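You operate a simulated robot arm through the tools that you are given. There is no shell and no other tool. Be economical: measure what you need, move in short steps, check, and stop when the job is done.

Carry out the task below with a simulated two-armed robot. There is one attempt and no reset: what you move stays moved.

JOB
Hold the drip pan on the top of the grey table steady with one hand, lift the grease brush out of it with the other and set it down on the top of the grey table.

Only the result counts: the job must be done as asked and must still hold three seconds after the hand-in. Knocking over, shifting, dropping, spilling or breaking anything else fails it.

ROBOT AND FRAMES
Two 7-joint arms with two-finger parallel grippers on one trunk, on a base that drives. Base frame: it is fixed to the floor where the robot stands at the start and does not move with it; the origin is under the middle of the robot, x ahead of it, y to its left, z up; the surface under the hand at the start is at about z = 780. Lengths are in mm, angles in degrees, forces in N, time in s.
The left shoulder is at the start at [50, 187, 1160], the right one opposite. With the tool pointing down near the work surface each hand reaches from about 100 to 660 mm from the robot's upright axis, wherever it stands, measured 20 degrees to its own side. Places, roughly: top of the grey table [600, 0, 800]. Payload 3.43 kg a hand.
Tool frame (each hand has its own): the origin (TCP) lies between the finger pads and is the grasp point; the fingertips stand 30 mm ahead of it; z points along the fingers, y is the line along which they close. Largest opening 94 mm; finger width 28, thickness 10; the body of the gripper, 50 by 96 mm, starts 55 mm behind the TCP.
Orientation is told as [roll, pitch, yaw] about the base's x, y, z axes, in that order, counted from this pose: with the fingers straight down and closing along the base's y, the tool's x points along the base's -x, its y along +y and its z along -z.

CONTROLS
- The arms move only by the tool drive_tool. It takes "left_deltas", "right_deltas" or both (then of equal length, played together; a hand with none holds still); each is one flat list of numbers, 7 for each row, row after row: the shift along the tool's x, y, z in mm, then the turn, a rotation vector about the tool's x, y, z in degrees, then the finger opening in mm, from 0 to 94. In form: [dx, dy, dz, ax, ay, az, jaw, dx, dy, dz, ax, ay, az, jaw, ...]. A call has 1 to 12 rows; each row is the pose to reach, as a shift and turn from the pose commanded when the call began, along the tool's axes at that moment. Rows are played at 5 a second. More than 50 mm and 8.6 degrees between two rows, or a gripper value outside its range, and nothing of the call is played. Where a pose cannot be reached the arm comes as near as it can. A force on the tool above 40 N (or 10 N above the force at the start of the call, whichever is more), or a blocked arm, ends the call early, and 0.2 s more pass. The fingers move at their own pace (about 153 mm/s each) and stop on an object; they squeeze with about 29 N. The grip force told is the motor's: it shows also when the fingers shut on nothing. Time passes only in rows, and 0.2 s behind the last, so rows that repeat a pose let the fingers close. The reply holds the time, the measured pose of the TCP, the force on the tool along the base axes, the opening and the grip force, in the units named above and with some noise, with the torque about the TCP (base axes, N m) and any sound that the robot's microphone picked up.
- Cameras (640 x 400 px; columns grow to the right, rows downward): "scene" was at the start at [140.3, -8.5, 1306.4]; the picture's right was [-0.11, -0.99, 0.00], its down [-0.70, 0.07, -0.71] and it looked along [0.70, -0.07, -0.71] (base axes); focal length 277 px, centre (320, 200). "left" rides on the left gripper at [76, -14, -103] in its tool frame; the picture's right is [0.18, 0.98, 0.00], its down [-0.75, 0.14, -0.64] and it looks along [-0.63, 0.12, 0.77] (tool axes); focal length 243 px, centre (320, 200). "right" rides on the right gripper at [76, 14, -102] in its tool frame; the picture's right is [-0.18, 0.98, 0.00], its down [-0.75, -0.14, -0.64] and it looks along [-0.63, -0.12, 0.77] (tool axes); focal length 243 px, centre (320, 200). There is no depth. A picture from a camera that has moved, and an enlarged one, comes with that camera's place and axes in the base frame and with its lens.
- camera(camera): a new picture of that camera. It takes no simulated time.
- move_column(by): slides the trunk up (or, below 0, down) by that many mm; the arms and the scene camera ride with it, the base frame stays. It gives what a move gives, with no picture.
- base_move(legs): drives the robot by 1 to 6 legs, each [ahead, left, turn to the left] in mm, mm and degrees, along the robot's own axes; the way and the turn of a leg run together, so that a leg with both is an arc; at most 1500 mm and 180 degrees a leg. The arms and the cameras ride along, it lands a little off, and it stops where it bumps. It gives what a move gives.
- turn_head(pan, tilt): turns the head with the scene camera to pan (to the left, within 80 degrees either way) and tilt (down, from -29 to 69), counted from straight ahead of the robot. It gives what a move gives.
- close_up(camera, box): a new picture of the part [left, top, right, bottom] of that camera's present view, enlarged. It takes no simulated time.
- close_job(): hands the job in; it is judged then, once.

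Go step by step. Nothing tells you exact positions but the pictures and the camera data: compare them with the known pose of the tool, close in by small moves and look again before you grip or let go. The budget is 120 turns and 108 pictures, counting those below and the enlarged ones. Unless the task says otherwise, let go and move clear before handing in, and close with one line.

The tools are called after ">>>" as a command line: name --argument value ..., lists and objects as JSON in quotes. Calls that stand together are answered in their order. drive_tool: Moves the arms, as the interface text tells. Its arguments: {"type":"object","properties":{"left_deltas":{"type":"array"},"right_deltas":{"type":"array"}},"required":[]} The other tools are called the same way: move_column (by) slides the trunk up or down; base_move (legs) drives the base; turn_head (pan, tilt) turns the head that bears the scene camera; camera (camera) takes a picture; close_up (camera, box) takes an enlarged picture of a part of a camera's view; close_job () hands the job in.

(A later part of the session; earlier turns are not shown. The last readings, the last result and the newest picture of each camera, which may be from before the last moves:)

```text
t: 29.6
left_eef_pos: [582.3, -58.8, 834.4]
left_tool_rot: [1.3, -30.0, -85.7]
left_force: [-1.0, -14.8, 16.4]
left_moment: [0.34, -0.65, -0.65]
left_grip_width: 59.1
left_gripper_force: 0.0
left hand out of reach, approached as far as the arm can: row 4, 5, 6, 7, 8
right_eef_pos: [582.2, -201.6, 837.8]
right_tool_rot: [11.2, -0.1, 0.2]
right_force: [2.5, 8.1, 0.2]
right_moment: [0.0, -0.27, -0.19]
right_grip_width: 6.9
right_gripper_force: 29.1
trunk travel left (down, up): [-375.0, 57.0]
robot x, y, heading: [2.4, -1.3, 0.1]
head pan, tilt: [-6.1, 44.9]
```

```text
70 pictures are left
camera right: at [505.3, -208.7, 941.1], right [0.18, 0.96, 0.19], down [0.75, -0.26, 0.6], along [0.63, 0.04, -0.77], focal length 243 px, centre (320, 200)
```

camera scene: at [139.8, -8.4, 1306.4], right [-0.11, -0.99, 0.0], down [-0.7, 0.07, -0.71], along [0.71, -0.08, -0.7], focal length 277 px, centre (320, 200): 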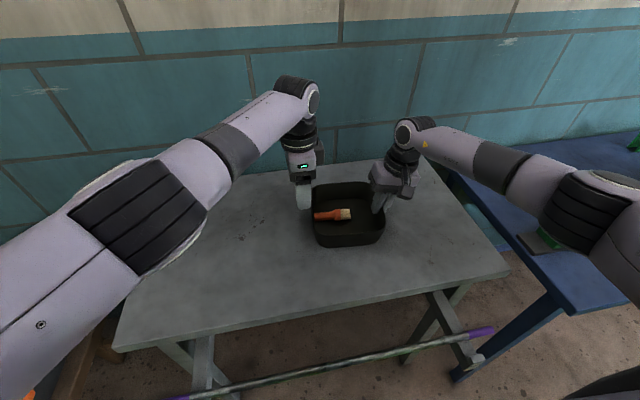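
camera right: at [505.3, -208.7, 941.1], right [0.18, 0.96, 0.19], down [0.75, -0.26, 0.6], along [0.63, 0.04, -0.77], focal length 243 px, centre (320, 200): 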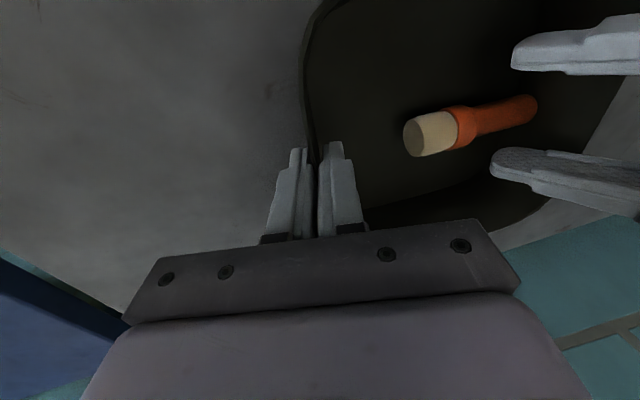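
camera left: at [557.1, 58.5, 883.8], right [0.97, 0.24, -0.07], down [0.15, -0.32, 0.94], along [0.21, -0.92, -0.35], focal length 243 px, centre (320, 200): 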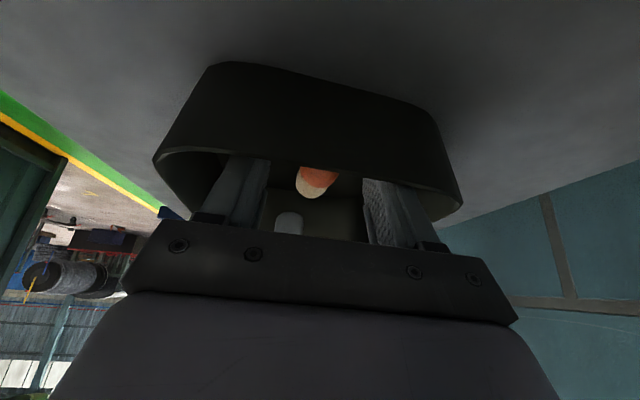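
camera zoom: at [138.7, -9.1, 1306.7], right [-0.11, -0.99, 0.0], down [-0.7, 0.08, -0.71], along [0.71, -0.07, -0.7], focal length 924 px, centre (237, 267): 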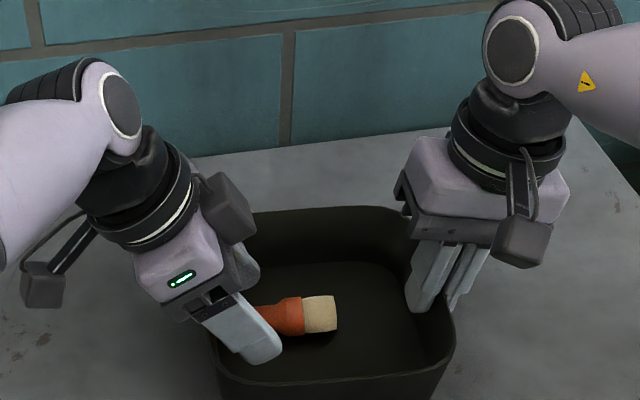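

The left hand is at its reach limit and leaning on the pan's left rim, so I'm backing it out. The better fix is to release the pan, shift the base about 130 mm to the right, and redo the grips within easy reach.

>>> drive_tool --left_deltas '[0, 0, -12, 0, 0, 0, 60, 0, 0, -30, 0, 0, 0, 60, 0, 0, -50, 0, 0, 0, 60, 0, 0, -75, 0, 0, 0, 60, 0, 0, -100, 0, 0, 0, 60, 0, 0, -130, 0, 0, 0, 60]'

>>> drive_tool --right_deltas '[0, 0, 0, 0, 0, 0, 8, 0, 0, 0, 0, 0, 0, 11, 0, 0, 0, 0, 0, 0, 16, 0, 0, 0, 0, 0, 0, 22, 0, 0, -8, 0, 0, 0, 24, 0, 0, -20, 0, 0, 0, 26, 0, 0, -40, 0, 0, 0, 30, 0, 0, -70, 0, 0, 0, 40, 0, 0, -110, 0, 0, 0, 44, 0, 0, -150, 0, 0, 0, 44]' --left_deltas '[0, 0, 0, 0, 0, 0, 60, 0, 0, 0, 0, 0, 0, 60, 0, 0, 0, 0, 0, 0, 60, 0, 0, 0, 0, 0, 0, 60, 0, 0, 0, 0, 0, 0, 60, 0, 0, 0, 0, 0, 0, 60, -5, -10, 0, 0, 7.5, 0, 60, -15, -20, -10, 0, 15, 0, 60, -25, -40, -20, 0, 22.5, 0, 60, -35, -60, -30, 0, 30, 0, 60]'

>>> turn_head --pan -50 --tilt 60

>>> camera --camera "scene"

```text
t: 31.0
left_eef_pos: [618.0, -8.9, 941.8]
left_tool_rot: [0.8, -29.9, -85.7]
left_force: [0.4, -1.1, 0.2]
left_moment: [0.02, -0.01, 0.01]
left_grip_width: 60.2
left_gripper_force: 0.0
left hand out of reach, approached as far as the arm can: row 1, 2, 3, 4, 5, 6
right_eef_pos: [582.8, -202.1, 840.3]
right_tool_rot: [11.0, -0.3, 0.0]
right_force: [5.9, 0.6, 19.2]
right_moment: [-0.05, -0.06, -0.09]
right_grip_width: 2.8
right_gripper_force: 29.8
trunk travel left (down, up): [-375.0, 57.0]
robot x, y, heading: [-1.0, -0.6, 0.1]
head pan, tilt: [-6.1, 44.9]
```

```text
t: 33.2
left_eef_pos: [570.7, -10.4, 985.5]
left_tool_rot: [1.3, 0.2, -83.2]
left_force: [-0.5, 0.4, 1.3]
left_moment: [-0.01, 0.03, 0.03]
left_grip_width: 59.8
left_gripper_force: 0.1
right_eef_pos: [580.9, -229.9, 985.7]
right_tool_rot: [11.1, -0.1, 0.1]
right_force: [-0.8, 0.0, 0.3]
right_moment: [-0.04, -0.02, -0.01]
right_grip_width: 43.9
right_gripper_force: 0.0
trunk travel left (down, up): [-375.0, 57.0]
robot x, y, heading: [-1.2, 0.4, -0.1]
head pan, tilt: [-6.1, 44.9]
```

```text
t: 34.3
left_eef_pos: [570.2, -10.3, 981.7]
left_tool_rot: [1.0, 0.4, -83.3]
left_force: [-0.4, 0.5, -0.5]
left_moment: [0.01, 0.02, 0.01]
left_grip_width: 59.9
left_gripper_force: 0.1
right_eef_pos: [582.3, -230.4, 984.0]
right_tool_rot: [11.1, 0.1, 0.1]
right_force: [0.0, -0.4, 0.1]
right_moment: [0.01, -0.02, 0.01]
right_grip_width: 44.2
right_gripper_force: 0.1
trunk travel left (down, up): [-375.0, 57.0]
robot x, y, heading: [-1.6, -2.2, -0.3]
head pan, tilt: [-50.0, 60.0]
```

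```text
69 pictures are left
camera scene: at [102.2, -51.0, 1286.7], right [-0.77, -0.64, 0.0], down [-0.56, 0.66, -0.5], along [0.32, -0.38, -0.87], focal length 277 px, centre (320, 200)
```

scene: 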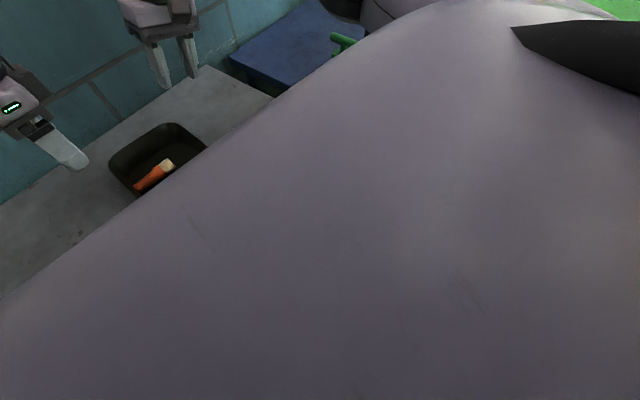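

The arm blocks that view. I'll return the head and check the pan before driving.

>>> turn_head --pan -6.1 --tilt 44.9

>>> camera --camera "scene"

>>> close_up --camera "scene" --box '[260, 120, 430, 240]'

```text
t: 35.4
left_eef_pos: [571.6, -10.6, 979.6]
left_tool_rot: [0.8, 0.4, -83.2]
left_force: [0.1, 1.0, -0.3]
left_moment: [0.0, 0.01, 0.01]
left_grip_width: 59.9
left_gripper_force: 0.1
right_eef_pos: [581.7, -229.9, 983.3]
right_tool_rot: [11.1, 0.0, 0.2]
right_force: [0.7, 0.4, -0.6]
right_moment: [0.01, 0.01, 0.02]
right_grip_width: 43.7
right_gripper_force: 0.1
trunk travel left (down, up): [-375.0, 57.0]
robot x, y, heading: [1.0, -0.0, 0.3]
head pan, tilt: [-6.1, 44.9]
```

```text
68 pictures are left
camera scene: at [140.2, -8.7, 1306.3], right [-0.11, -0.99, 0.0], down [-0.7, 0.08, -0.71], along [0.7, -0.08, -0.71], focal length 277 px, centre (320, 200)
```

scene: 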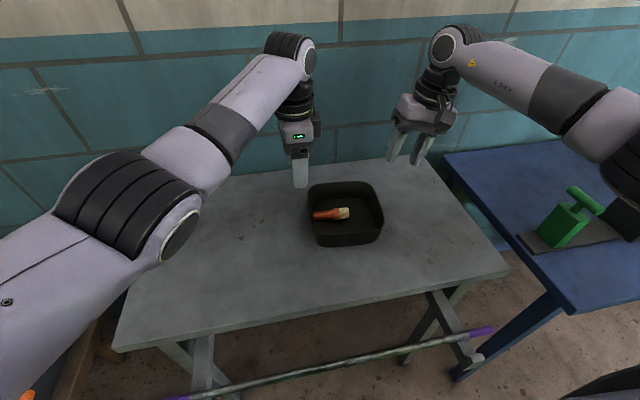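

```text
3.33 times, centred on (345, 180) of scene
camera zoom: at [140.2, -8.7, 1306.3], right [-0.11, -0.99, 0.0], down [-0.7, 0.08, -0.71], along [0.7, -0.08, -0.71], focal length 924 px, centre (237, 267)
```

zoom: 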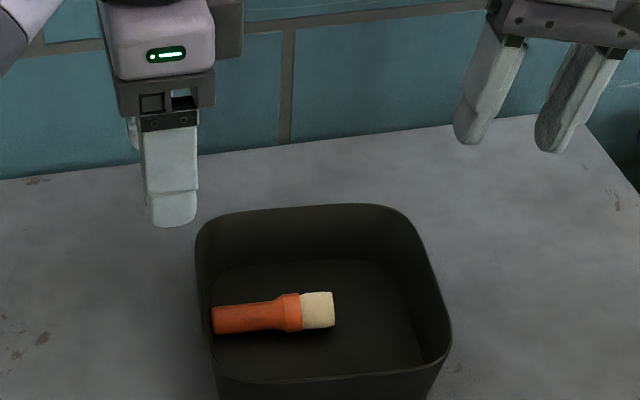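

The pan and brush are intact and flat. I'll shift the base 130 mm to the right.

>>> base_move --legs '[[0, -130, 0]]'

>>> camera --camera "scene"

```text
t: 37.2
left_eef_pos: [570.3, -139.3, 979.3]
left_tool_rot: [0.7, 0.4, -83.3]
left_force: [-0.9, -0.2, 0.0]
left_moment: [0.01, 0.01, -0.01]
left_grip_width: 59.9
left_gripper_force: 0.2
right_eef_pos: [582.2, -358.8, 983.1]
right_tool_rot: [11.0, 0.0, 0.1]
right_force: [0.7, -1.0, -0.1]
right_moment: [0.02, -0.01, 0.01]
right_grip_width: 43.8
right_gripper_force: 0.0
trunk travel left (down, up): [-375.0, 57.0]
robot x, y, heading: [-7.1, -129.8, -0.1]
head pan, tilt: [-6.1, 44.9]
```

```text
66 pictures are left
camera scene: at [140.2, -137.2, 1306.3], right [-0.11, -0.99, 0.0], down [-0.7, 0.08, -0.71], along [0.7, -0.08, -0.71], focal length 277 px, centre (320, 200)
```

scene: 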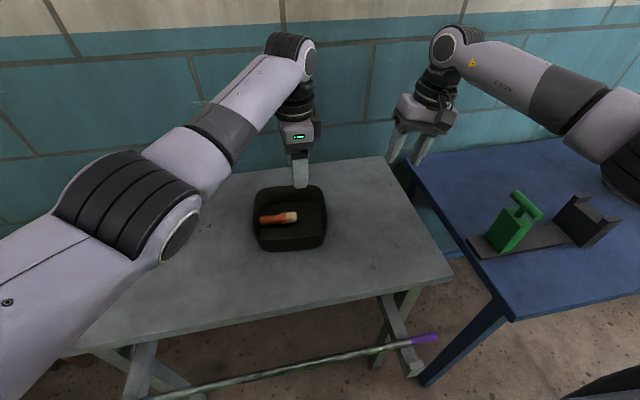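

The drive went cleanly. Now I'll move the left hand over the brush and the right hand back to above the pan's right wall.

>>> drive_tool --left_deltas '[12, 6, 0, 0, 0, 1, 60, 25, 12, 0, 0, 0, 2, 60, 40, 18, 0, 0, 0, 3, 60, 52.5, 24.5, 0, 0, 0, 5, 60, 52.5, 24.5, 0, 0, 0, 5, 60]' --right_deltas '[0, 30, 10, 0, 0, 0, 44, 0, 60, 30, 0, 0, 0, 44, 0, 90, 60, 0, 0, 0, 44, 0, 115, 95, 0, 0, 0, 44, 0, 126.7, 124, 0, 0, 0, 44]'

>>> camera --camera "right"

>>> close_up --camera "scene" --box '[230, 120, 400, 260]'

>>> camera --camera "left"

```text
t: 38.4
left_eef_pos: [589.4, -83.7, 980.8]
left_tool_rot: [0.7, 0.5, -88.3]
left_force: [-0.7, -0.2, -1.2]
left_moment: [0.01, -0.01, -0.01]
left_grip_width: 60.3
left_gripper_force: 0.2
right_eef_pos: [582.5, -210.2, 886.8]
right_tool_rot: [11.0, -0.2, 0.0]
right_force: [-0.7, -0.3, -0.5]
right_moment: [0.0, 0.0, 0.02]
right_grip_width: 44.3
right_gripper_force: 0.0
trunk travel left (down, up): [-375.0, 57.0]
robot x, y, heading: [-3.2, -128.7, 0.2]
head pan, tilt: [-6.1, 44.9]
```

```text
65 pictures are left
camera right: at [506.0, -216.8, 989.9], right [0.18, 0.96, 0.19], down [0.75, -0.26, 0.6], along [0.63, 0.03, -0.77], focal length 243 px, centre (320, 200)
```

right: 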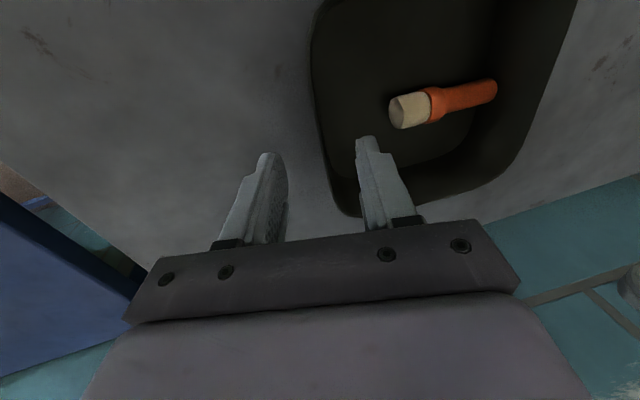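

```text
2.86 times, centred on (315, 190) of scene
camera zoom: at [140.2, -136.8, 1306.4], right [-0.11, -0.99, 0.0], down [-0.7, 0.08, -0.71], along [0.7, -0.08, -0.71], focal length 792 px, centre (334, 229)
```

zoom: 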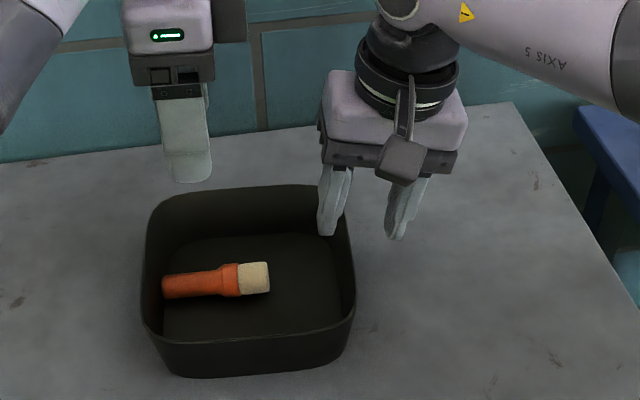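

```text
63 pictures are left
camera left: at [571.5, -8.2, 1083.0], right [0.98, 0.21, 0.01], down [0.16, -0.76, 0.64], along [0.14, -0.62, -0.77], focal length 243 px, centre (320, 200)
```

left: 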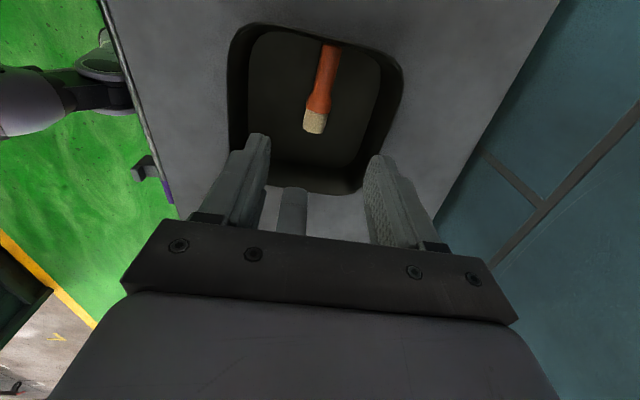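

The left hand is now over the brush with reach to spare. The right hand descends on the wall and closes again.

>>> drive_tool --right_deltas '[0, 3, 12, 0, 0, 0, 40, 0, 3, 24, 0, 0, 0, 40, 0, 3, 36, 0, 0, 0, 40, 0, 3, 46, 0, 0, 0, 40, 0, 3, 50, 0, 0, 0, 36, 0, 3, 50, 0, 0, 0, 26, 0, 3, 50, 0, 0, 0, 20, 0, 3, 50, 0, 0, 0, 15]'

>>> camera --camera "right"

```text
t: 40.2
left_eef_pos: [589.3, -84.1, 981.9]
left_tool_rot: [0.7, 0.4, -88.3]
left_force: [-1.0, 0.1, 0.5]
left_moment: [0.01, 0.04, -0.01]
left_grip_width: 60.1
left_gripper_force: 0.1
right_eef_pos: [581.8, -197.9, 836.7]
right_tool_rot: [11.1, -0.2, 0.1]
right_force: [0.2, -0.3, -0.4]
right_moment: [0.02, 0.0, -0.04]
right_grip_width: 14.8
right_gripper_force: 0.0
trunk travel left (down, up): [-375.0, 57.0]
robot x, y, heading: [3.9, -128.9, -0.1]
head pan, tilt: [-6.1, 44.9]
```

```text
62 pictures are left
camera right: at [504.6, -205.0, 941.2], right [0.18, 0.96, 0.19], down [0.75, -0.26, 0.6], along [0.63, 0.03, -0.77], focal length 243 px, centre (320, 200)
```

right: 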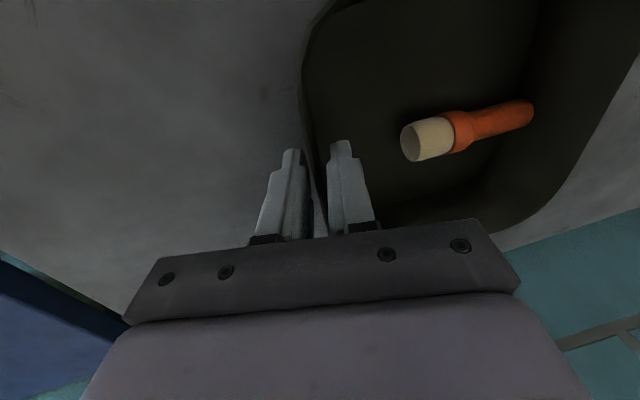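

The wall is between the fingers, so I'll close gently and bring the left hand down to z ≈ 880.

>>> drive_tool --right_deltas '[0, 0, 0, 0, 0, 0, 12, 0, 0, 0, 0, 0, 0, 10, 0, 0, 0, 0, 0, 0, 8, 0, 0, 0, 0, 0, 0, 6, 0, 0, 0, 0, 0, 0, 5, 0, 0, 0, 0, 0, 0, 4, 0, 0, 0, 0, 0, 0, 2, 0, 0, 0, 0, 0, 0, 0]' --left_deltas '[0, 0, 12, 0, 0, 0, 60, 0, 0, 24, 0, 0, 0, 60, 0, 0, 36, 0, 0, 0, 60, 0, 0, 50, 0, 0, 0, 60, 0, 0, 65, 0, 0, 0, 60, 0, 0, 80, 0, 0, 0, 60, 0, 0, 92, 0, 0, 0, 60, 0, 0, 100, 0, 0, 0, 60]'

>>> close_up --camera "scene" --box '[230, 120, 400, 260]'

>>> camera --camera "left"

>>> camera --camera "right"

```text
t: 42.0
left_eef_pos: [589.3, -83.9, 880.6]
left_tool_rot: [0.7, 0.5, -88.4]
left_force: [0.2, 0.1, 0.5]
left_moment: [-0.02, -0.02, -0.02]
left_grip_width: 60.0
left_gripper_force: 0.1
right_eef_pos: [582.0, -198.1, 840.1]
right_tool_rot: [11.2, 0.0, 0.0]
right_force: [1.1, -1.0, -0.6]
right_moment: [0.0, 0.04, -0.03]
right_grip_width: 6.6
right_gripper_force: 29.1
trunk travel left (down, up): [-375.0, 57.0]
robot x, y, heading: [-0.2, -129.7, 0.1]
head pan, tilt: [-6.1, 44.9]
```

```text
2.86 times, centred on (315, 190) of scene
camera zoom: at [140.2, -137.1, 1306.3], right [-0.11, -0.99, 0.0], down [-0.7, 0.08, -0.71], along [0.7, -0.08, -0.71], focal length 792 px, centre (334, 229)
```

zoom: 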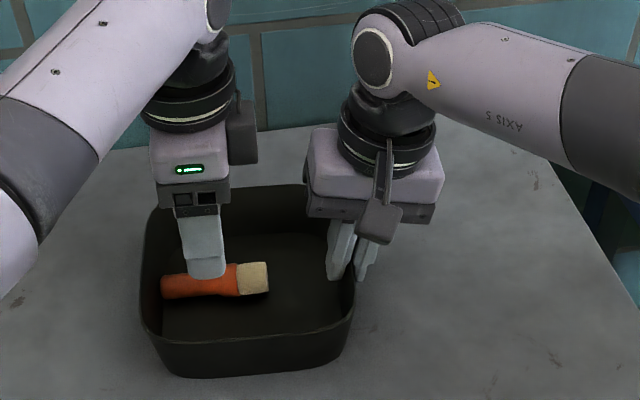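

```text
60 pictures are left
camera left: at [572.4, -8.1, 983.2], right [0.98, 0.21, 0.01], down [0.15, -0.76, 0.64], along [0.15, -0.62, -0.77], focal length 243 px, centre (320, 200)
```

left: 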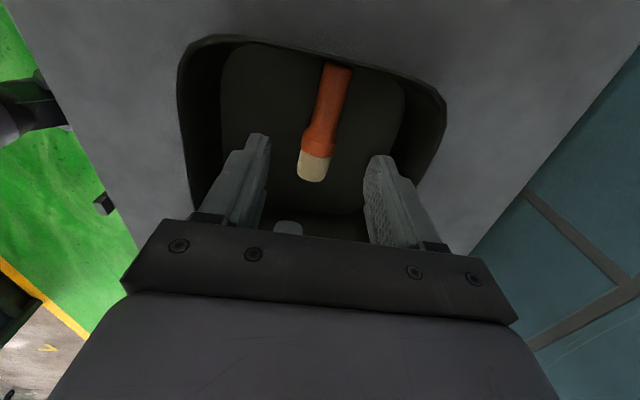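

```text
59 pictures are left
camera right: at [504.7, -205.3, 941.3], right [0.18, 0.96, 0.19], down [0.75, -0.26, 0.6], along [0.63, 0.03, -0.77], focal length 243 px, centre (320, 200)
```

right: 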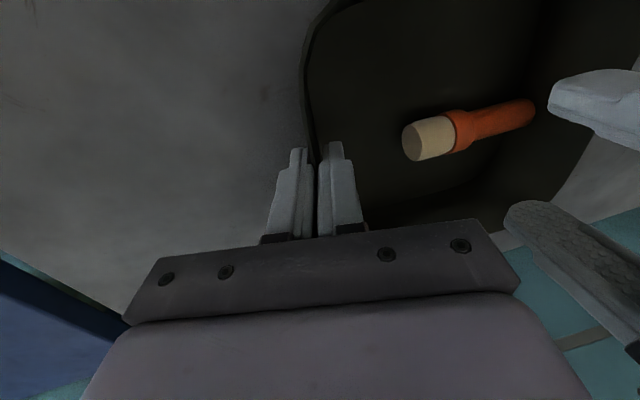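

The brush lies along y at x ≈ 593–596. I'll shift 5 mm and lower to z ≈ 821, with the tips just above the pan floor.

>>> drive_tool --left_deltas '[0, 5, 10, 0, 0, 0, 60, 0, 5, 22, 0, 0, 0, 60, 0, 5, 34, 0, 0, 0, 60, 0, 5, 44, 0, 0, 0, 60, 0, 5, 52, 0, 0, 0, 60, 0, 5, 56, 0, 0, 0, 60, 0, 5, 59, 0, 0, 0, 60]'

>>> close_up --camera "scene" --box '[230, 120, 400, 260]'

>>> camera --camera "left"

>>> camera --camera "right"

```text
t: 43.6
left_eef_pos: [584.1, -77.1, 828.2]
left_tool_rot: [0.8, 0.6, -88.4]
left_force: [0.5, 0.2, -0.8]
left_moment: [0.02, 0.04, -0.01]
left_grip_width: 59.9
left_gripper_force: 0.0
left hand out of reach, approached as far as the arm can: row 2, 3, 4, 5, 6, 7
right_eef_pos: [580.5, -197.9, 839.6]
right_tool_rot: [11.2, -0.2, 0.0]
right_force: [5.1, -2.5, 14.3]
right_moment: [-0.31, 0.06, -0.05]
right_grip_width: 3.0
right_gripper_force: 29.5
trunk travel left (down, up): [-375.0, 57.0]
robot x, y, heading: [-0.9, -127.2, -0.4]
head pan, tilt: [-6.1, 44.9]
```

```text
2.86 times, centred on (315, 190) of scene
camera zoom: at [139.2, -136.9, 1306.6], right [-0.11, -0.99, 0.0], down [-0.7, 0.08, -0.71], along [0.7, -0.08, -0.71], focal length 792 px, centre (334, 229)
```

zoom: 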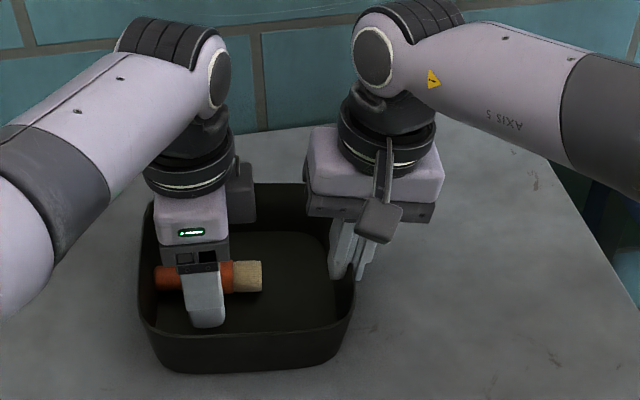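

```text
57 pictures are left
camera left: at [566.8, -2.6, 931.1], right [0.98, 0.21, 0.02], down [0.15, -0.76, 0.64], along [0.15, -0.62, -0.77], focal length 243 px, centre (320, 200)
```

left: 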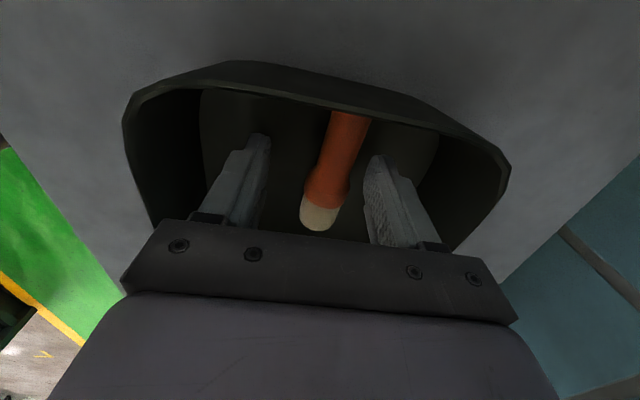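

```text
56 pictures are left
camera right: at [504.5, -205.1, 942.5], right [0.18, 0.96, 0.19], down [0.75, -0.26, 0.61], along [0.63, 0.03, -0.77], focal length 243 px, centre (320, 200)
```

right: 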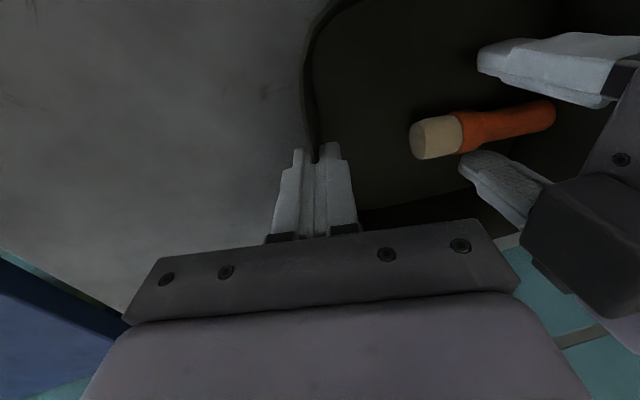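

The left arm is again at its limit about 8 mm too high. Leaning it 15° outwards should bring the wrist nearer its shoulder and gain that reach, so I'll do that in small steps.

>>> drive_tool --left_deltas '[0, 2, 0, 0, -5, 0, 60, 0, 4, 0, 0, -10, 0, 60, 0, 6, 0, 0, -15, 0, 60, 0, 6, 0, 0, -15, 0, 60]'

>>> camera --camera "right"

```text
t: 44.6
left_eef_pos: [599.0, -80.5, 826.0]
left_tool_rot: [0.8, -14.4, -88.6]
left_force: [-0.9, -0.3, 0.5]
left_moment: [0.01, -0.04, -0.01]
left_grip_width: 60.1
left_gripper_force: 0.0
left hand out of reach, approached as far as the arm can: row 1, 2, 3, 4
right_eef_pos: [581.2, -199.2, 838.7]
right_tool_rot: [11.1, -0.2, -0.1]
right_force: [5.7, -2.6, 15.2]
right_moment: [-0.28, -0.03, -0.04]
right_grip_width: 3.3
right_gripper_force: 28.6
trunk travel left (down, up): [-375.0, 57.0]
robot x, y, heading: [-3.9, -128.6, -0.2]
head pan, tilt: [-6.1, 44.9]
```

```text
55 pictures are left
camera right: at [504.4, -205.0, 942.5], right [0.18, 0.96, 0.19], down [0.75, -0.26, 0.61], along [0.63, 0.03, -0.77], focal length 243 px, centre (320, 200)
```

right: 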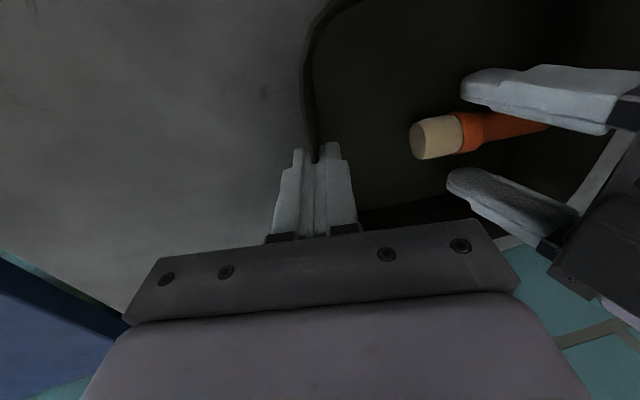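

Leaning gained reach: the brush is now between the fingers, with the TCP at z = 826. I'll lean 10° more and come in slightly from +y to get the last few millimetres down.

>>> drive_tool --left_deltas '[4, -1, -1, 0, -5, 0, 60, 8.5, -3, -3, 0, -10, 0, 60, 8.5, -3, -3, 0, -10, 0, 60]'

>>> camera --camera "right"

>>> camera --camera "left"

>>> close_up --camera "scene" --box '[230, 120, 400, 260]'

```text
t: 45.4
left_eef_pos: [604.8, -72.9, 824.5]
left_tool_rot: [0.9, -24.6, -88.8]
left_force: [0.0, -0.5, 4.0]
left_moment: [-0.01, 0.19, 0.01]
left_grip_width: 60.5
left_gripper_force: 0.2
left hand out of reach, approached as far as the arm can: row 1, 2, 3
right_eef_pos: [581.6, -197.2, 839.6]
right_tool_rot: [11.1, -0.2, 0.0]
right_force: [7.7, 0.9, 13.7]
right_moment: [-0.67, -0.15, -0.24]
right_grip_width: 2.9
right_gripper_force: 29.1
trunk travel left (down, up): [-375.0, 57.0]
robot x, y, heading: [-0.9, -128.9, -0.2]
head pan, tilt: [-6.1, 44.9]
```

```text
54 pictures are left
camera right: at [504.3, -204.8, 942.5], right [0.18, 0.96, 0.19], down [0.75, -0.26, 0.61], along [0.63, 0.03, -0.77], focal length 243 px, centre (320, 200)
```

right: 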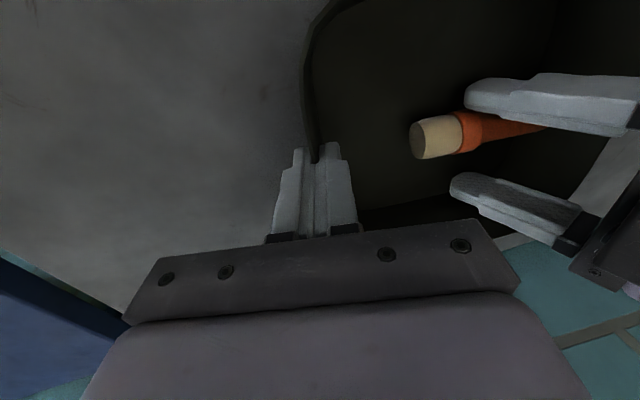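

```text
53 pictures are left
camera left: at [586.9, 39.1, 885.2], right [0.98, 0.2, -0.06], down [0.14, -0.41, 0.9], along [0.15, -0.89, -0.43], focal length 243 px, centre (320, 200)
```

left: 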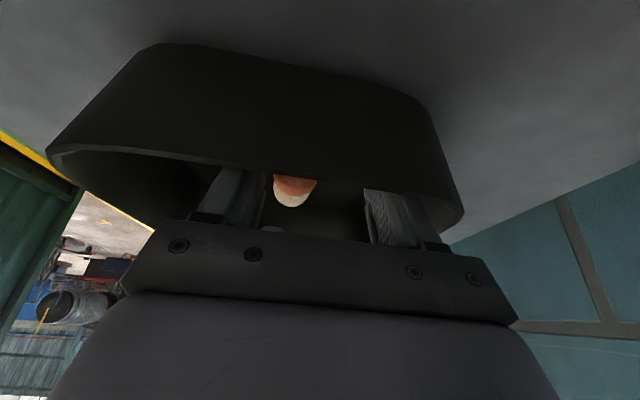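

```text
2.86 times, centred on (315, 190) of scene
camera zoom: at [139.0, -136.7, 1306.6], right [-0.11, -0.99, 0.0], down [-0.7, 0.08, -0.71], along [0.7, -0.08, -0.7], focal length 792 px, centre (334, 229)
```

zoom: 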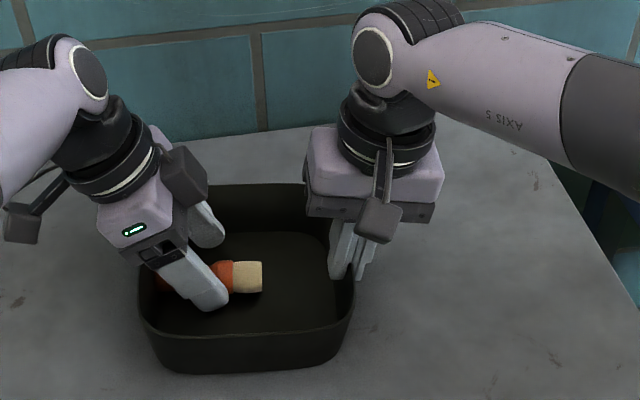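

The fingertips have just touched the pan floor, so it is at about z 790 and this depth is enough. The hand drifted about 9 mm too far in x, so I'll move it back to centre on the brush and up 2–3 mm.

>>> drive_tool --left_deltas '[-1.5, -5, -3, 0, 2, 0, 60, -2, -10, -3, 0, 4, 0, 60, -2, -10, -3, 0, 4, 0, 60]'

>>> camera --camera "right"

>>> camera --camera "left"

```text
t: 46.2
left_eef_pos: [602.8, -76.0, 824.1]
left_tool_rot: [0.8, -20.4, -88.5]
left_force: [1.7, 0.4, 2.6]
left_moment: [0.01, 0.04, 0.0]
left_grip_width: 59.3
left_gripper_force: 0.1
left hand out of reach, approached as far as the arm can: row 1, 2, 3
right_eef_pos: [579.9, -197.7, 840.9]
right_tool_rot: [11.0, -0.2, 0.1]
right_force: [6.1, 0.3, 13.8]
right_moment: [-0.6, -0.26, 0.09]
right_grip_width: 2.8
right_gripper_force: 29.0
trunk travel left (down, up): [-375.0, 57.0]
robot x, y, heading: [-1.1, -132.0, -0.2]
head pan, tilt: [-6.1, 44.9]
```

```text
51 pictures are left
camera right: at [504.3, -204.9, 942.5], right [0.18, 0.96, 0.19], down [0.75, -0.26, 0.61], along [0.63, 0.03, -0.77], focal length 243 px, centre (320, 200)
```

right: 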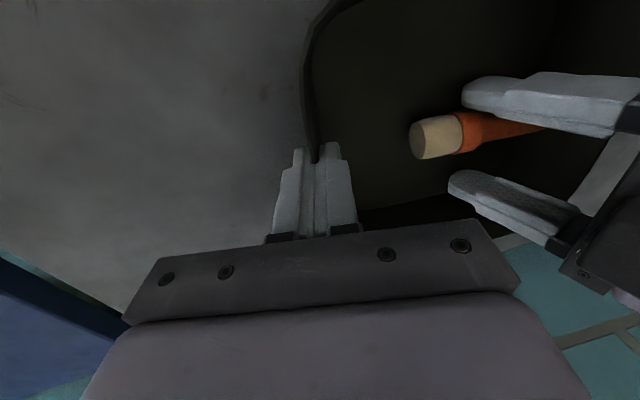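

```text
50 pictures are left
camera left: at [584.7, 31.5, 893.1], right [0.98, 0.2, -0.05], down [0.14, -0.48, 0.87], along [0.15, -0.86, -0.5], focal length 243 px, centre (320, 200)
```

left: 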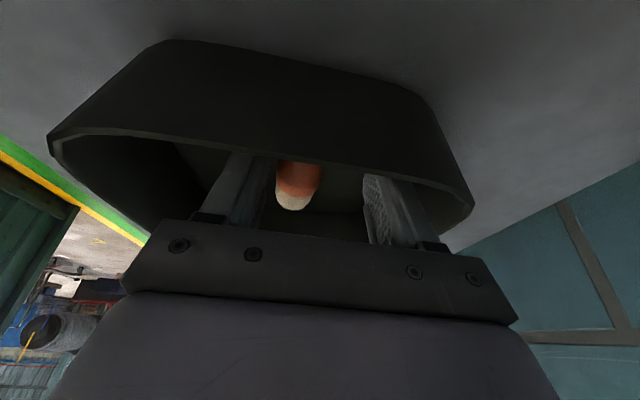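

The x offset stays (a wrist limit), but the brush is clearly between the fingers. I'll close slowly. The near finger will slide the brush a few millimetres on the pan floor.

>>> drive_tool --left_deltas '[0, 0, 0, 0, 0, 0, 48, 0, 0, 0, 0, 0, 0, 40, 0, 0, 0, 0, 0, 0, 34, 0, 0, 0, 0, 0, 0, 29, 0, 0, 0, 0, 0, 0, 25, 0, 0, 0, 0, 0, 0, 21, 0, 0, 0, 0, 0, 0, 17, 0, 0, 0, 0, 0, 0, 10, 0, 0, 0, 0, 0, 0, 0, 0, 0, 0, 0, 0, 0, 0]'

>>> camera --camera "right"

>>> camera --camera "left"

>>> close_up --camera "scene" --box '[230, 120, 400, 260]'

```text
t: 48.4
left_eef_pos: [602.4, -75.7, 823.7]
left_tool_rot: [0.8, -20.4, -88.7]
left_force: [0.1, -0.2, 2.8]
left_moment: [-0.06, -0.02, 0.03]
left_grip_width: 27.6
left_gripper_force: 29.0
right_eef_pos: [581.2, -198.7, 839.5]
right_tool_rot: [11.1, -0.3, 0.0]
right_force: [5.1, -0.7, 14.8]
right_moment: [-0.51, -0.12, -0.1]
right_grip_width: 2.9
right_gripper_force: 28.9
trunk travel left (down, up): [-375.0, 57.0]
robot x, y, heading: [1.4, -126.0, -0.1]
head pan, tilt: [-6.1, 44.9]
```

```text
49 pictures are left
camera right: at [504.1, -205.0, 942.5], right [0.18, 0.96, 0.19], down [0.75, -0.26, 0.61], along [0.63, 0.03, -0.77], focal length 243 px, centre (320, 200)
```

right: 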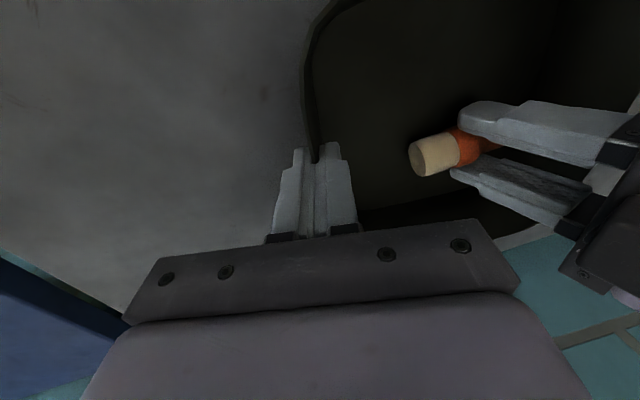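

```text
48 pictures are left
camera left: at [584.4, 31.3, 893.0], right [0.98, 0.2, -0.05], down [0.14, -0.48, 0.87], along [0.15, -0.86, -0.5], focal length 243 px, centre (320, 200)
```

left: 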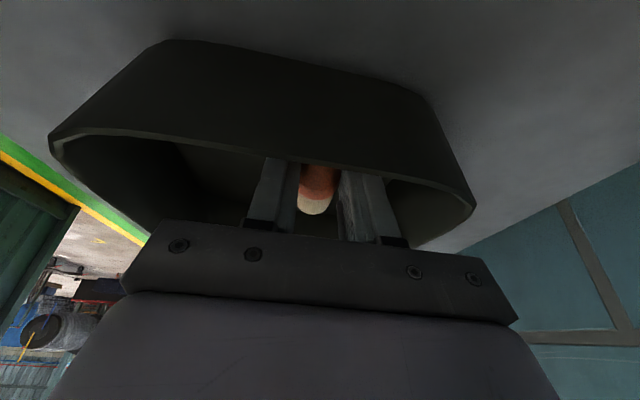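

```text
2.86 times, centred on (315, 190) of scene
camera zoom: at [138.8, -136.9, 1306.6], right [-0.11, -0.99, 0.0], down [-0.7, 0.08, -0.71], along [0.71, -0.08, -0.7], focal length 792 px, centre (334, 229)
```

zoom: 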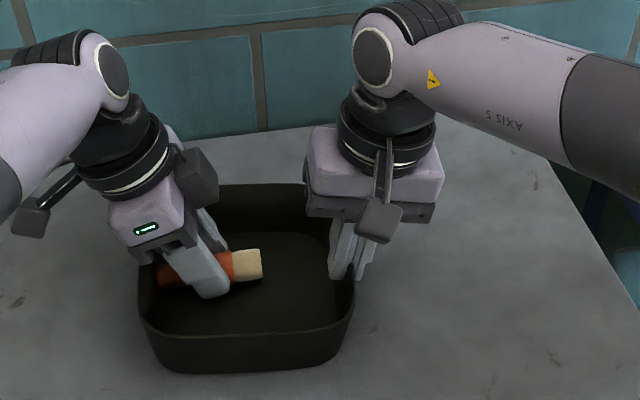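

The brush is gripped (27.6 mm, full force). I'll lift straight up a little first and check.

>>> drive_tool --left_deltas '[-1.7, 0, -4.7, 0, 0, 0, 0, -3.5, 0, -9.4, 0, 0, 0, 0, -5.2, 0, -14, 0, 0, 0, 0, -7, 0, -18.7, 0, 0, 0, 0, -10.5, 0, -28, 0, 0, 0, 0, -14, 0, -37, 0, 0, 0, 0]'

>>> camera --camera "right"

>>> close_up --camera "scene" --box '[230, 120, 400, 260]'

```text
t: 49.8
left_eef_pos: [611.5, -77.3, 862.0]
left_tool_rot: [0.8, -20.5, -88.6]
left_force: [0.5, -0.7, -0.2]
left_moment: [-0.04, 0.01, -0.01]
left_grip_width: 27.6
left_gripper_force: 29.2
left hand out of reach, approached as far as the arm can: row 3, 4, 5, 6
right_eef_pos: [580.4, -198.1, 839.0]
right_tool_rot: [11.1, -0.1, 0.0]
right_force: [1.8, -2.7, 17.1]
right_moment: [-0.23, -0.06, -0.05]
right_grip_width: 2.9
right_gripper_force: 29.2
trunk travel left (down, up): [-375.0, 57.0]
robot x, y, heading: [-2.4, -130.3, 0.1]
head pan, tilt: [-6.1, 44.9]
```

```text
46 pictures are left
camera right: at [504.0, -205.1, 942.5], right [0.18, 0.96, 0.19], down [0.75, -0.26, 0.61], along [0.63, 0.03, -0.77], focal length 243 px, centre (320, 200)
```

right: 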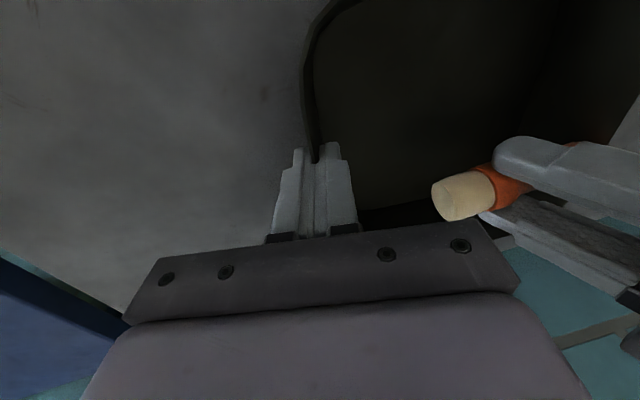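

```text
2.86 times, centred on (315, 190) of scene
camera zoom: at [138.7, -136.9, 1306.6], right [-0.11, -0.99, 0.0], down [-0.7, 0.08, -0.71], along [0.71, -0.08, -0.7], focal length 792 px, centre (334, 229)
```

zoom: 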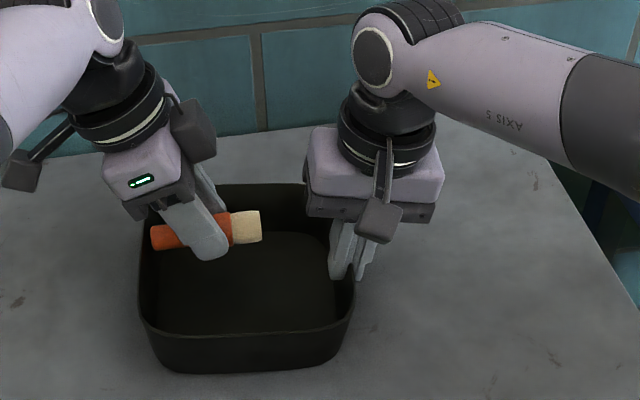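

The brush is lifted cleanly, still horizontal, and the pan stays put. I'll raise it above the rim, then carry it left to open table near (500, 75).

>>> drive_tool --left_deltas '[-7, 0, -18, 0, 0, 0, 0, -14, 0, -36, 0, 0, 0, 0, -20, 0, -54, 0, 0, 0, 0, 4, -17, -63, 0, 0, 0, 0, 28, -34, -72, 0, 0, 0, 0, 51, -51, -80, 0, 0, 0, 0, 75, -68, -89, 0, 0, 0, 0, 98, -85, -97, 0, 0, 0, 0, 122, -102, -106, 0, 0, 0, 0, 122, -102, -106, 0, 0, 0, 0]'

>>> camera --camera "scene"

>>> camera --camera "left"

```text
t: 52.0
left_eef_pos: [632.8, 72.5, 892.5]
left_tool_rot: [0.7, -20.4, -88.6]
left_force: [-0.4, 0.1, 0.4]
left_moment: [0.0, 0.01, 0.0]
left_grip_width: 27.5
left_gripper_force: 29.0
left hand out of reach, approached as far as the arm can: row 1, 2, 3, 4, 5, 6, 7, 8, 9, 10
right_eef_pos: [580.7, -198.5, 838.9]
right_tool_rot: [11.1, -0.2, 0.0]
right_force: [1.9, -2.4, 15.5]
right_moment: [-0.29, 0.0, 0.0]
right_grip_width: 3.1
right_gripper_force: 28.7
trunk travel left (down, up): [-375.0, 57.0]
robot x, y, heading: [-2.3, -129.2, 0.2]
head pan, tilt: [-6.1, 44.9]
```

```text
44 pictures are left
camera scene: at [138.7, -137.1, 1306.6], right [-0.11, -0.99, 0.0], down [-0.7, 0.08, -0.71], along [0.71, -0.08, -0.7], focal length 277 px, centre (320, 200)
```

scene: 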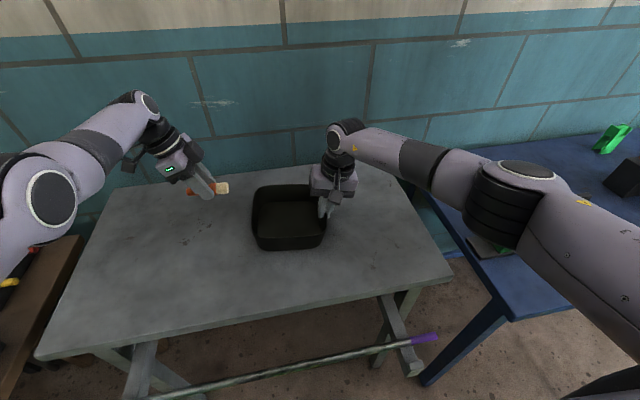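

```text
43 pictures are left
camera left: at [614.7, 180.0, 962.1], right [0.98, 0.2, -0.05], down [0.14, -0.48, 0.87], along [0.15, -0.86, -0.5], focal length 243 px, centre (320, 200)
```

left: 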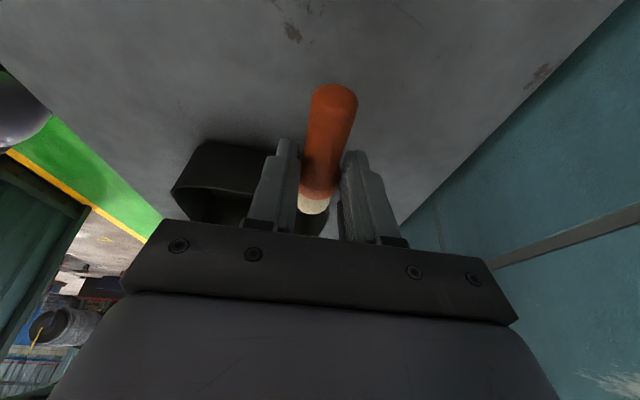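

The brush is held over open table, but the wrist limit drags the hand outward in x. I'll unwind the yaw about the vertical to free the wrist, which is safe at this height.

>>> drive_tool --left_deltas '[0, 0, 0, -1.4, 0, -3.9, 0, 0, 0, 0, -2.9, 0, -7.8, 0, 0, 0, 0, -4.3, 0, -11.7, 0, 0, 0, 0, -5.8, 0, -15.6, 0, 0, 0, 0, -7.3, 0, -19.5, 0, 0, 0, 0, -8.7, 0, -23.4, 0, 0, 0, 0, -10.2, 0, -27.3, 0, 0, 0, 0, -11.6, 0, -31.2, 0]'

>>> camera --camera "scene"

```text
t: 53.8
left_eef_pos: [667.8, 78.8, 891.8]
left_tool_rot: [0.6, -20.7, -55.2]
left_force: [-0.7, 0.3, -0.6]
left_moment: [0.01, 0.03, -0.03]
left_grip_width: 27.4
left_gripper_force: 29.3
left hand out of reach, approached as far as the arm can: row 1, 2, 3, 4, 5, 6, 7, 8
right_eef_pos: [581.3, -197.8, 839.8]
right_tool_rot: [11.1, -0.3, 0.1]
right_force: [1.4, -2.0, 16.9]
right_moment: [-0.23, 0.01, -0.01]
right_grip_width: 3.1
right_gripper_force: 29.3
trunk travel left (down, up): [-375.0, 57.0]
robot x, y, heading: [3.2, -127.6, -0.1]
head pan, tilt: [-6.1, 44.9]
```

```text
42 pictures are left
camera scene: at [138.7, -136.9, 1306.6], right [-0.11, -0.99, 0.0], down [-0.7, 0.08, -0.71], along [0.71, -0.08, -0.7], focal length 277 px, centre (320, 200)
```

scene: 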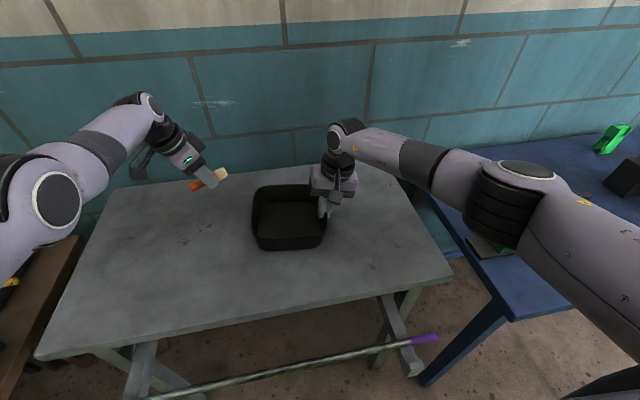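

Unwinding made it reach further out, so I'll undo it and lower with the earlier yaw, stepwise.

>>> drive_tool --left_deltas '[0, 0, 0, 1.4, 0, 3.9, 0, 0, 0, 0, 2.9, 0, 7.8, 0, 0, 0, 0, 4.3, 0, 11.7, 0, 0, 0, 0, 5.8, 0, 15.6, 0, 0, 0, 0, 7.3, 0, 19.5, 0, 3.5, 0, 9.3, 8.7, 0, 23.4, 0, 7, 0, 18.7, 10.2, 0, 27.3, 0, 10.5, 0, 28, 11.6, 0, 31.2, 0, 14, 0, 37, 11.6, 0, 31.2, 0]'

>>> camera --camera "scene"

```text
t: 55.8
left_eef_pos: [626.6, 77.6, 861.7]
left_tool_rot: [0.7, -20.4, -88.7]
left_force: [0.3, 0.0, 0.0]
left_moment: [-0.04, 0.03, -0.03]
left_grip_width: 27.5
left_gripper_force: 29.0
left hand out of reach, approached as far as the arm can: row 2, 3, 4, 5, 6, 7, 8, 9
right_eef_pos: [580.0, -198.1, 839.6]
right_tool_rot: [11.1, -0.2, 0.0]
right_force: [1.0, -3.1, 16.8]
right_moment: [-0.26, -0.05, -0.03]
right_grip_width: 2.8
right_gripper_force: 29.4
trunk travel left (down, up): [-375.0, 57.0]
robot x, y, heading: [-0.6, -128.3, -0.1]
head pan, tilt: [-6.1, 44.9]
```

```text
41 pictures are left
camera scene: at [138.6, -136.8, 1306.6], right [-0.11, -0.99, 0.0], down [-0.7, 0.08, -0.71], along [0.71, -0.08, -0.7], focal length 277 px, centre (320, 200)
```

scene: 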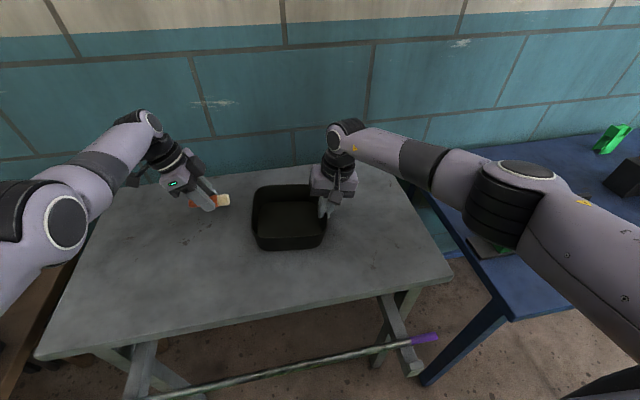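

z = 862 and clear of the pan. I'll lower another 28 mm.

>>> drive_tool --left_deltas '[3, 0, 8, 0, 0, 0, 0, 6, 0, 16, 0, 0, 0, 0, 9, 0, 23, 0, 0, 0, 0, 10, 0, 26, 0, 0, 0, 0]'

>>> close_up --camera "scene" --box '[150, 130, 290, 250]'

>>> camera --camera "left"

```text
t: 56.8
left_eef_pos: [621.7, 77.7, 834.6]
left_tool_rot: [0.8, -20.5, -88.6]
left_force: [0.2, -0.1, -0.4]
left_moment: [-0.01, -0.01, 0.01]
left_grip_width: 27.2
left_gripper_force: 29.3
left hand out of reach, approached as far as the arm can: row 2, 3, 4
right_eef_pos: [580.6, -196.8, 839.1]
right_tool_rot: [11.1, -0.2, 0.1]
right_force: [1.6, -1.9, 16.2]
right_moment: [-0.22, -0.03, -0.05]
right_grip_width: 3.0
right_gripper_force: 28.6
trunk travel left (down, up): [-375.0, 57.0]
robot x, y, heading: [-5.4, -130.4, -0.1]
head pan, tilt: [-6.1, 44.9]
```

```text
3.33 times, centred on (220, 190) of scene
camera zoom: at [138.7, -136.9, 1306.6], right [-0.11, -0.99, 0.0], down [-0.7, 0.08, -0.71], along [0.71, -0.08, -0.7], focal length 924 px, centre (653, 233)
```

zoom: 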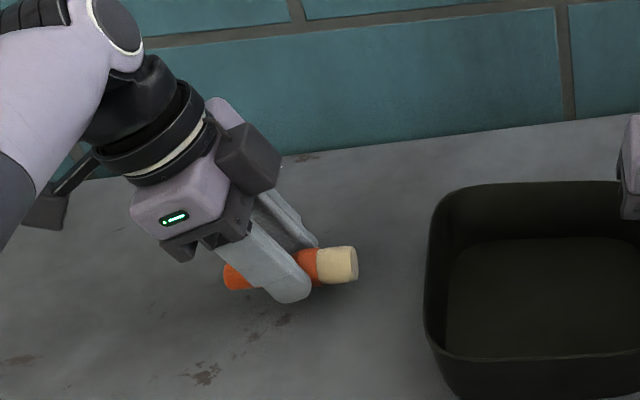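

```text
39 pictures are left
camera left: at [603.0, 186.2, 903.9], right [0.98, 0.2, -0.05], down [0.14, -0.48, 0.87], along [0.15, -0.86, -0.5], focal length 243 px, centre (320, 200)
```

left: 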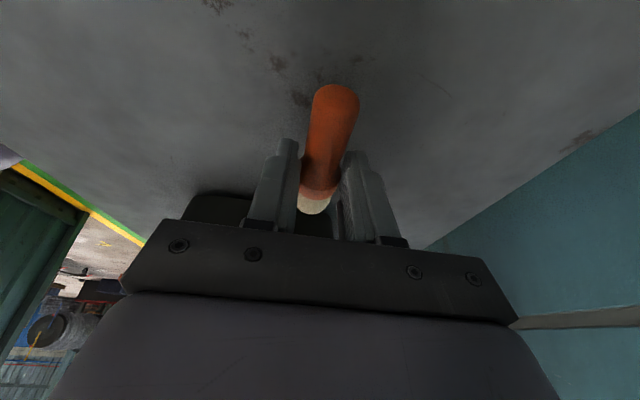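

Nearly there. I'll go down in finer steps and watch for contact.

>>> drive_tool --left_deltas '[1.4, 0, 3.7, 0, 0, 0, 0, 2.8, 0, 7.5, 0, 0, 0, 0, 4.2, 0, 11.2, 0, 0, 0, 0, 4.9, 0, 13, 0, 0, 0, 0]'

```text
t: 57.8
left_eef_pos: [618.6, 79.1, 824.2]
left_tool_rot: [0.8, -20.5, -88.5]
left_force: [-0.3, 0.7, 0.4]
left_moment: [0.0, 0.02, 0.03]
left_grip_width: 27.4
left_gripper_force: 28.6
left hand out of reach, approached as far as the arm can: row 3, 4
right_eef_pos: [580.1, -197.4, 838.7]
right_tool_rot: [11.1, -0.2, 0.0]
right_force: [0.9, -1.4, 16.2]
right_moment: [-0.23, -0.03, -0.02]
right_grip_width: 2.7
right_gripper_force: 28.8
trunk travel left (down, up): [-375.0, 57.0]
robot x, y, heading: [-2.2, -127.9, -0.2]
head pan, tilt: [-6.1, 44.9]
```

>>> drive_tool --left_deltas '[0.7, 0, 2, 0, 0, 0, 0, 1.4, 0, 3.8, 0, 0, 0, 0, 2.1, 0, 5.6, 0, 0, 0, 0]'

>>> close_up --camera "scene" --box '[170, 160, 270, 230]'

```text
t: 58.6
left_eef_pos: [616.4, 79.9, 818.7]
left_tool_rot: [0.9, -20.5, -88.7]
left_force: [-0.6, 0.3, -1.7]
left_moment: [0.01, 0.02, 0.02]
left_grip_width: 27.5
left_gripper_force: 29.3
right_eef_pos: [580.3, -198.1, 840.4]
right_tool_rot: [11.1, -0.3, -0.1]
right_force: [1.2, -1.9, 15.7]
right_moment: [-0.21, -0.07, -0.01]
right_grip_width: 2.7
right_gripper_force: 28.8
trunk travel left (down, up): [-375.0, 57.0]
robot x, y, heading: [-0.2, -132.0, -0.1]
head pan, tilt: [-6.1, 44.9]
```

```text
5.71 times, centred on (220, 195) of scene
camera zoom: at [138.7, -136.9, 1306.6], right [-0.11, -0.99, 0.0], down [-0.7, 0.08, -0.71], along [0.71, -0.08, -0.7], focal length 1584 px, centre (891, 229)
```

zoom: 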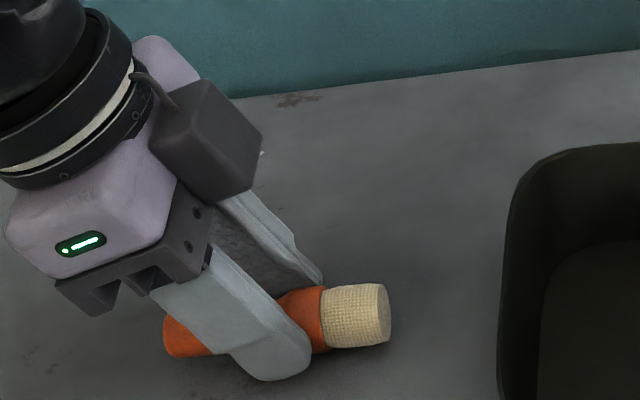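

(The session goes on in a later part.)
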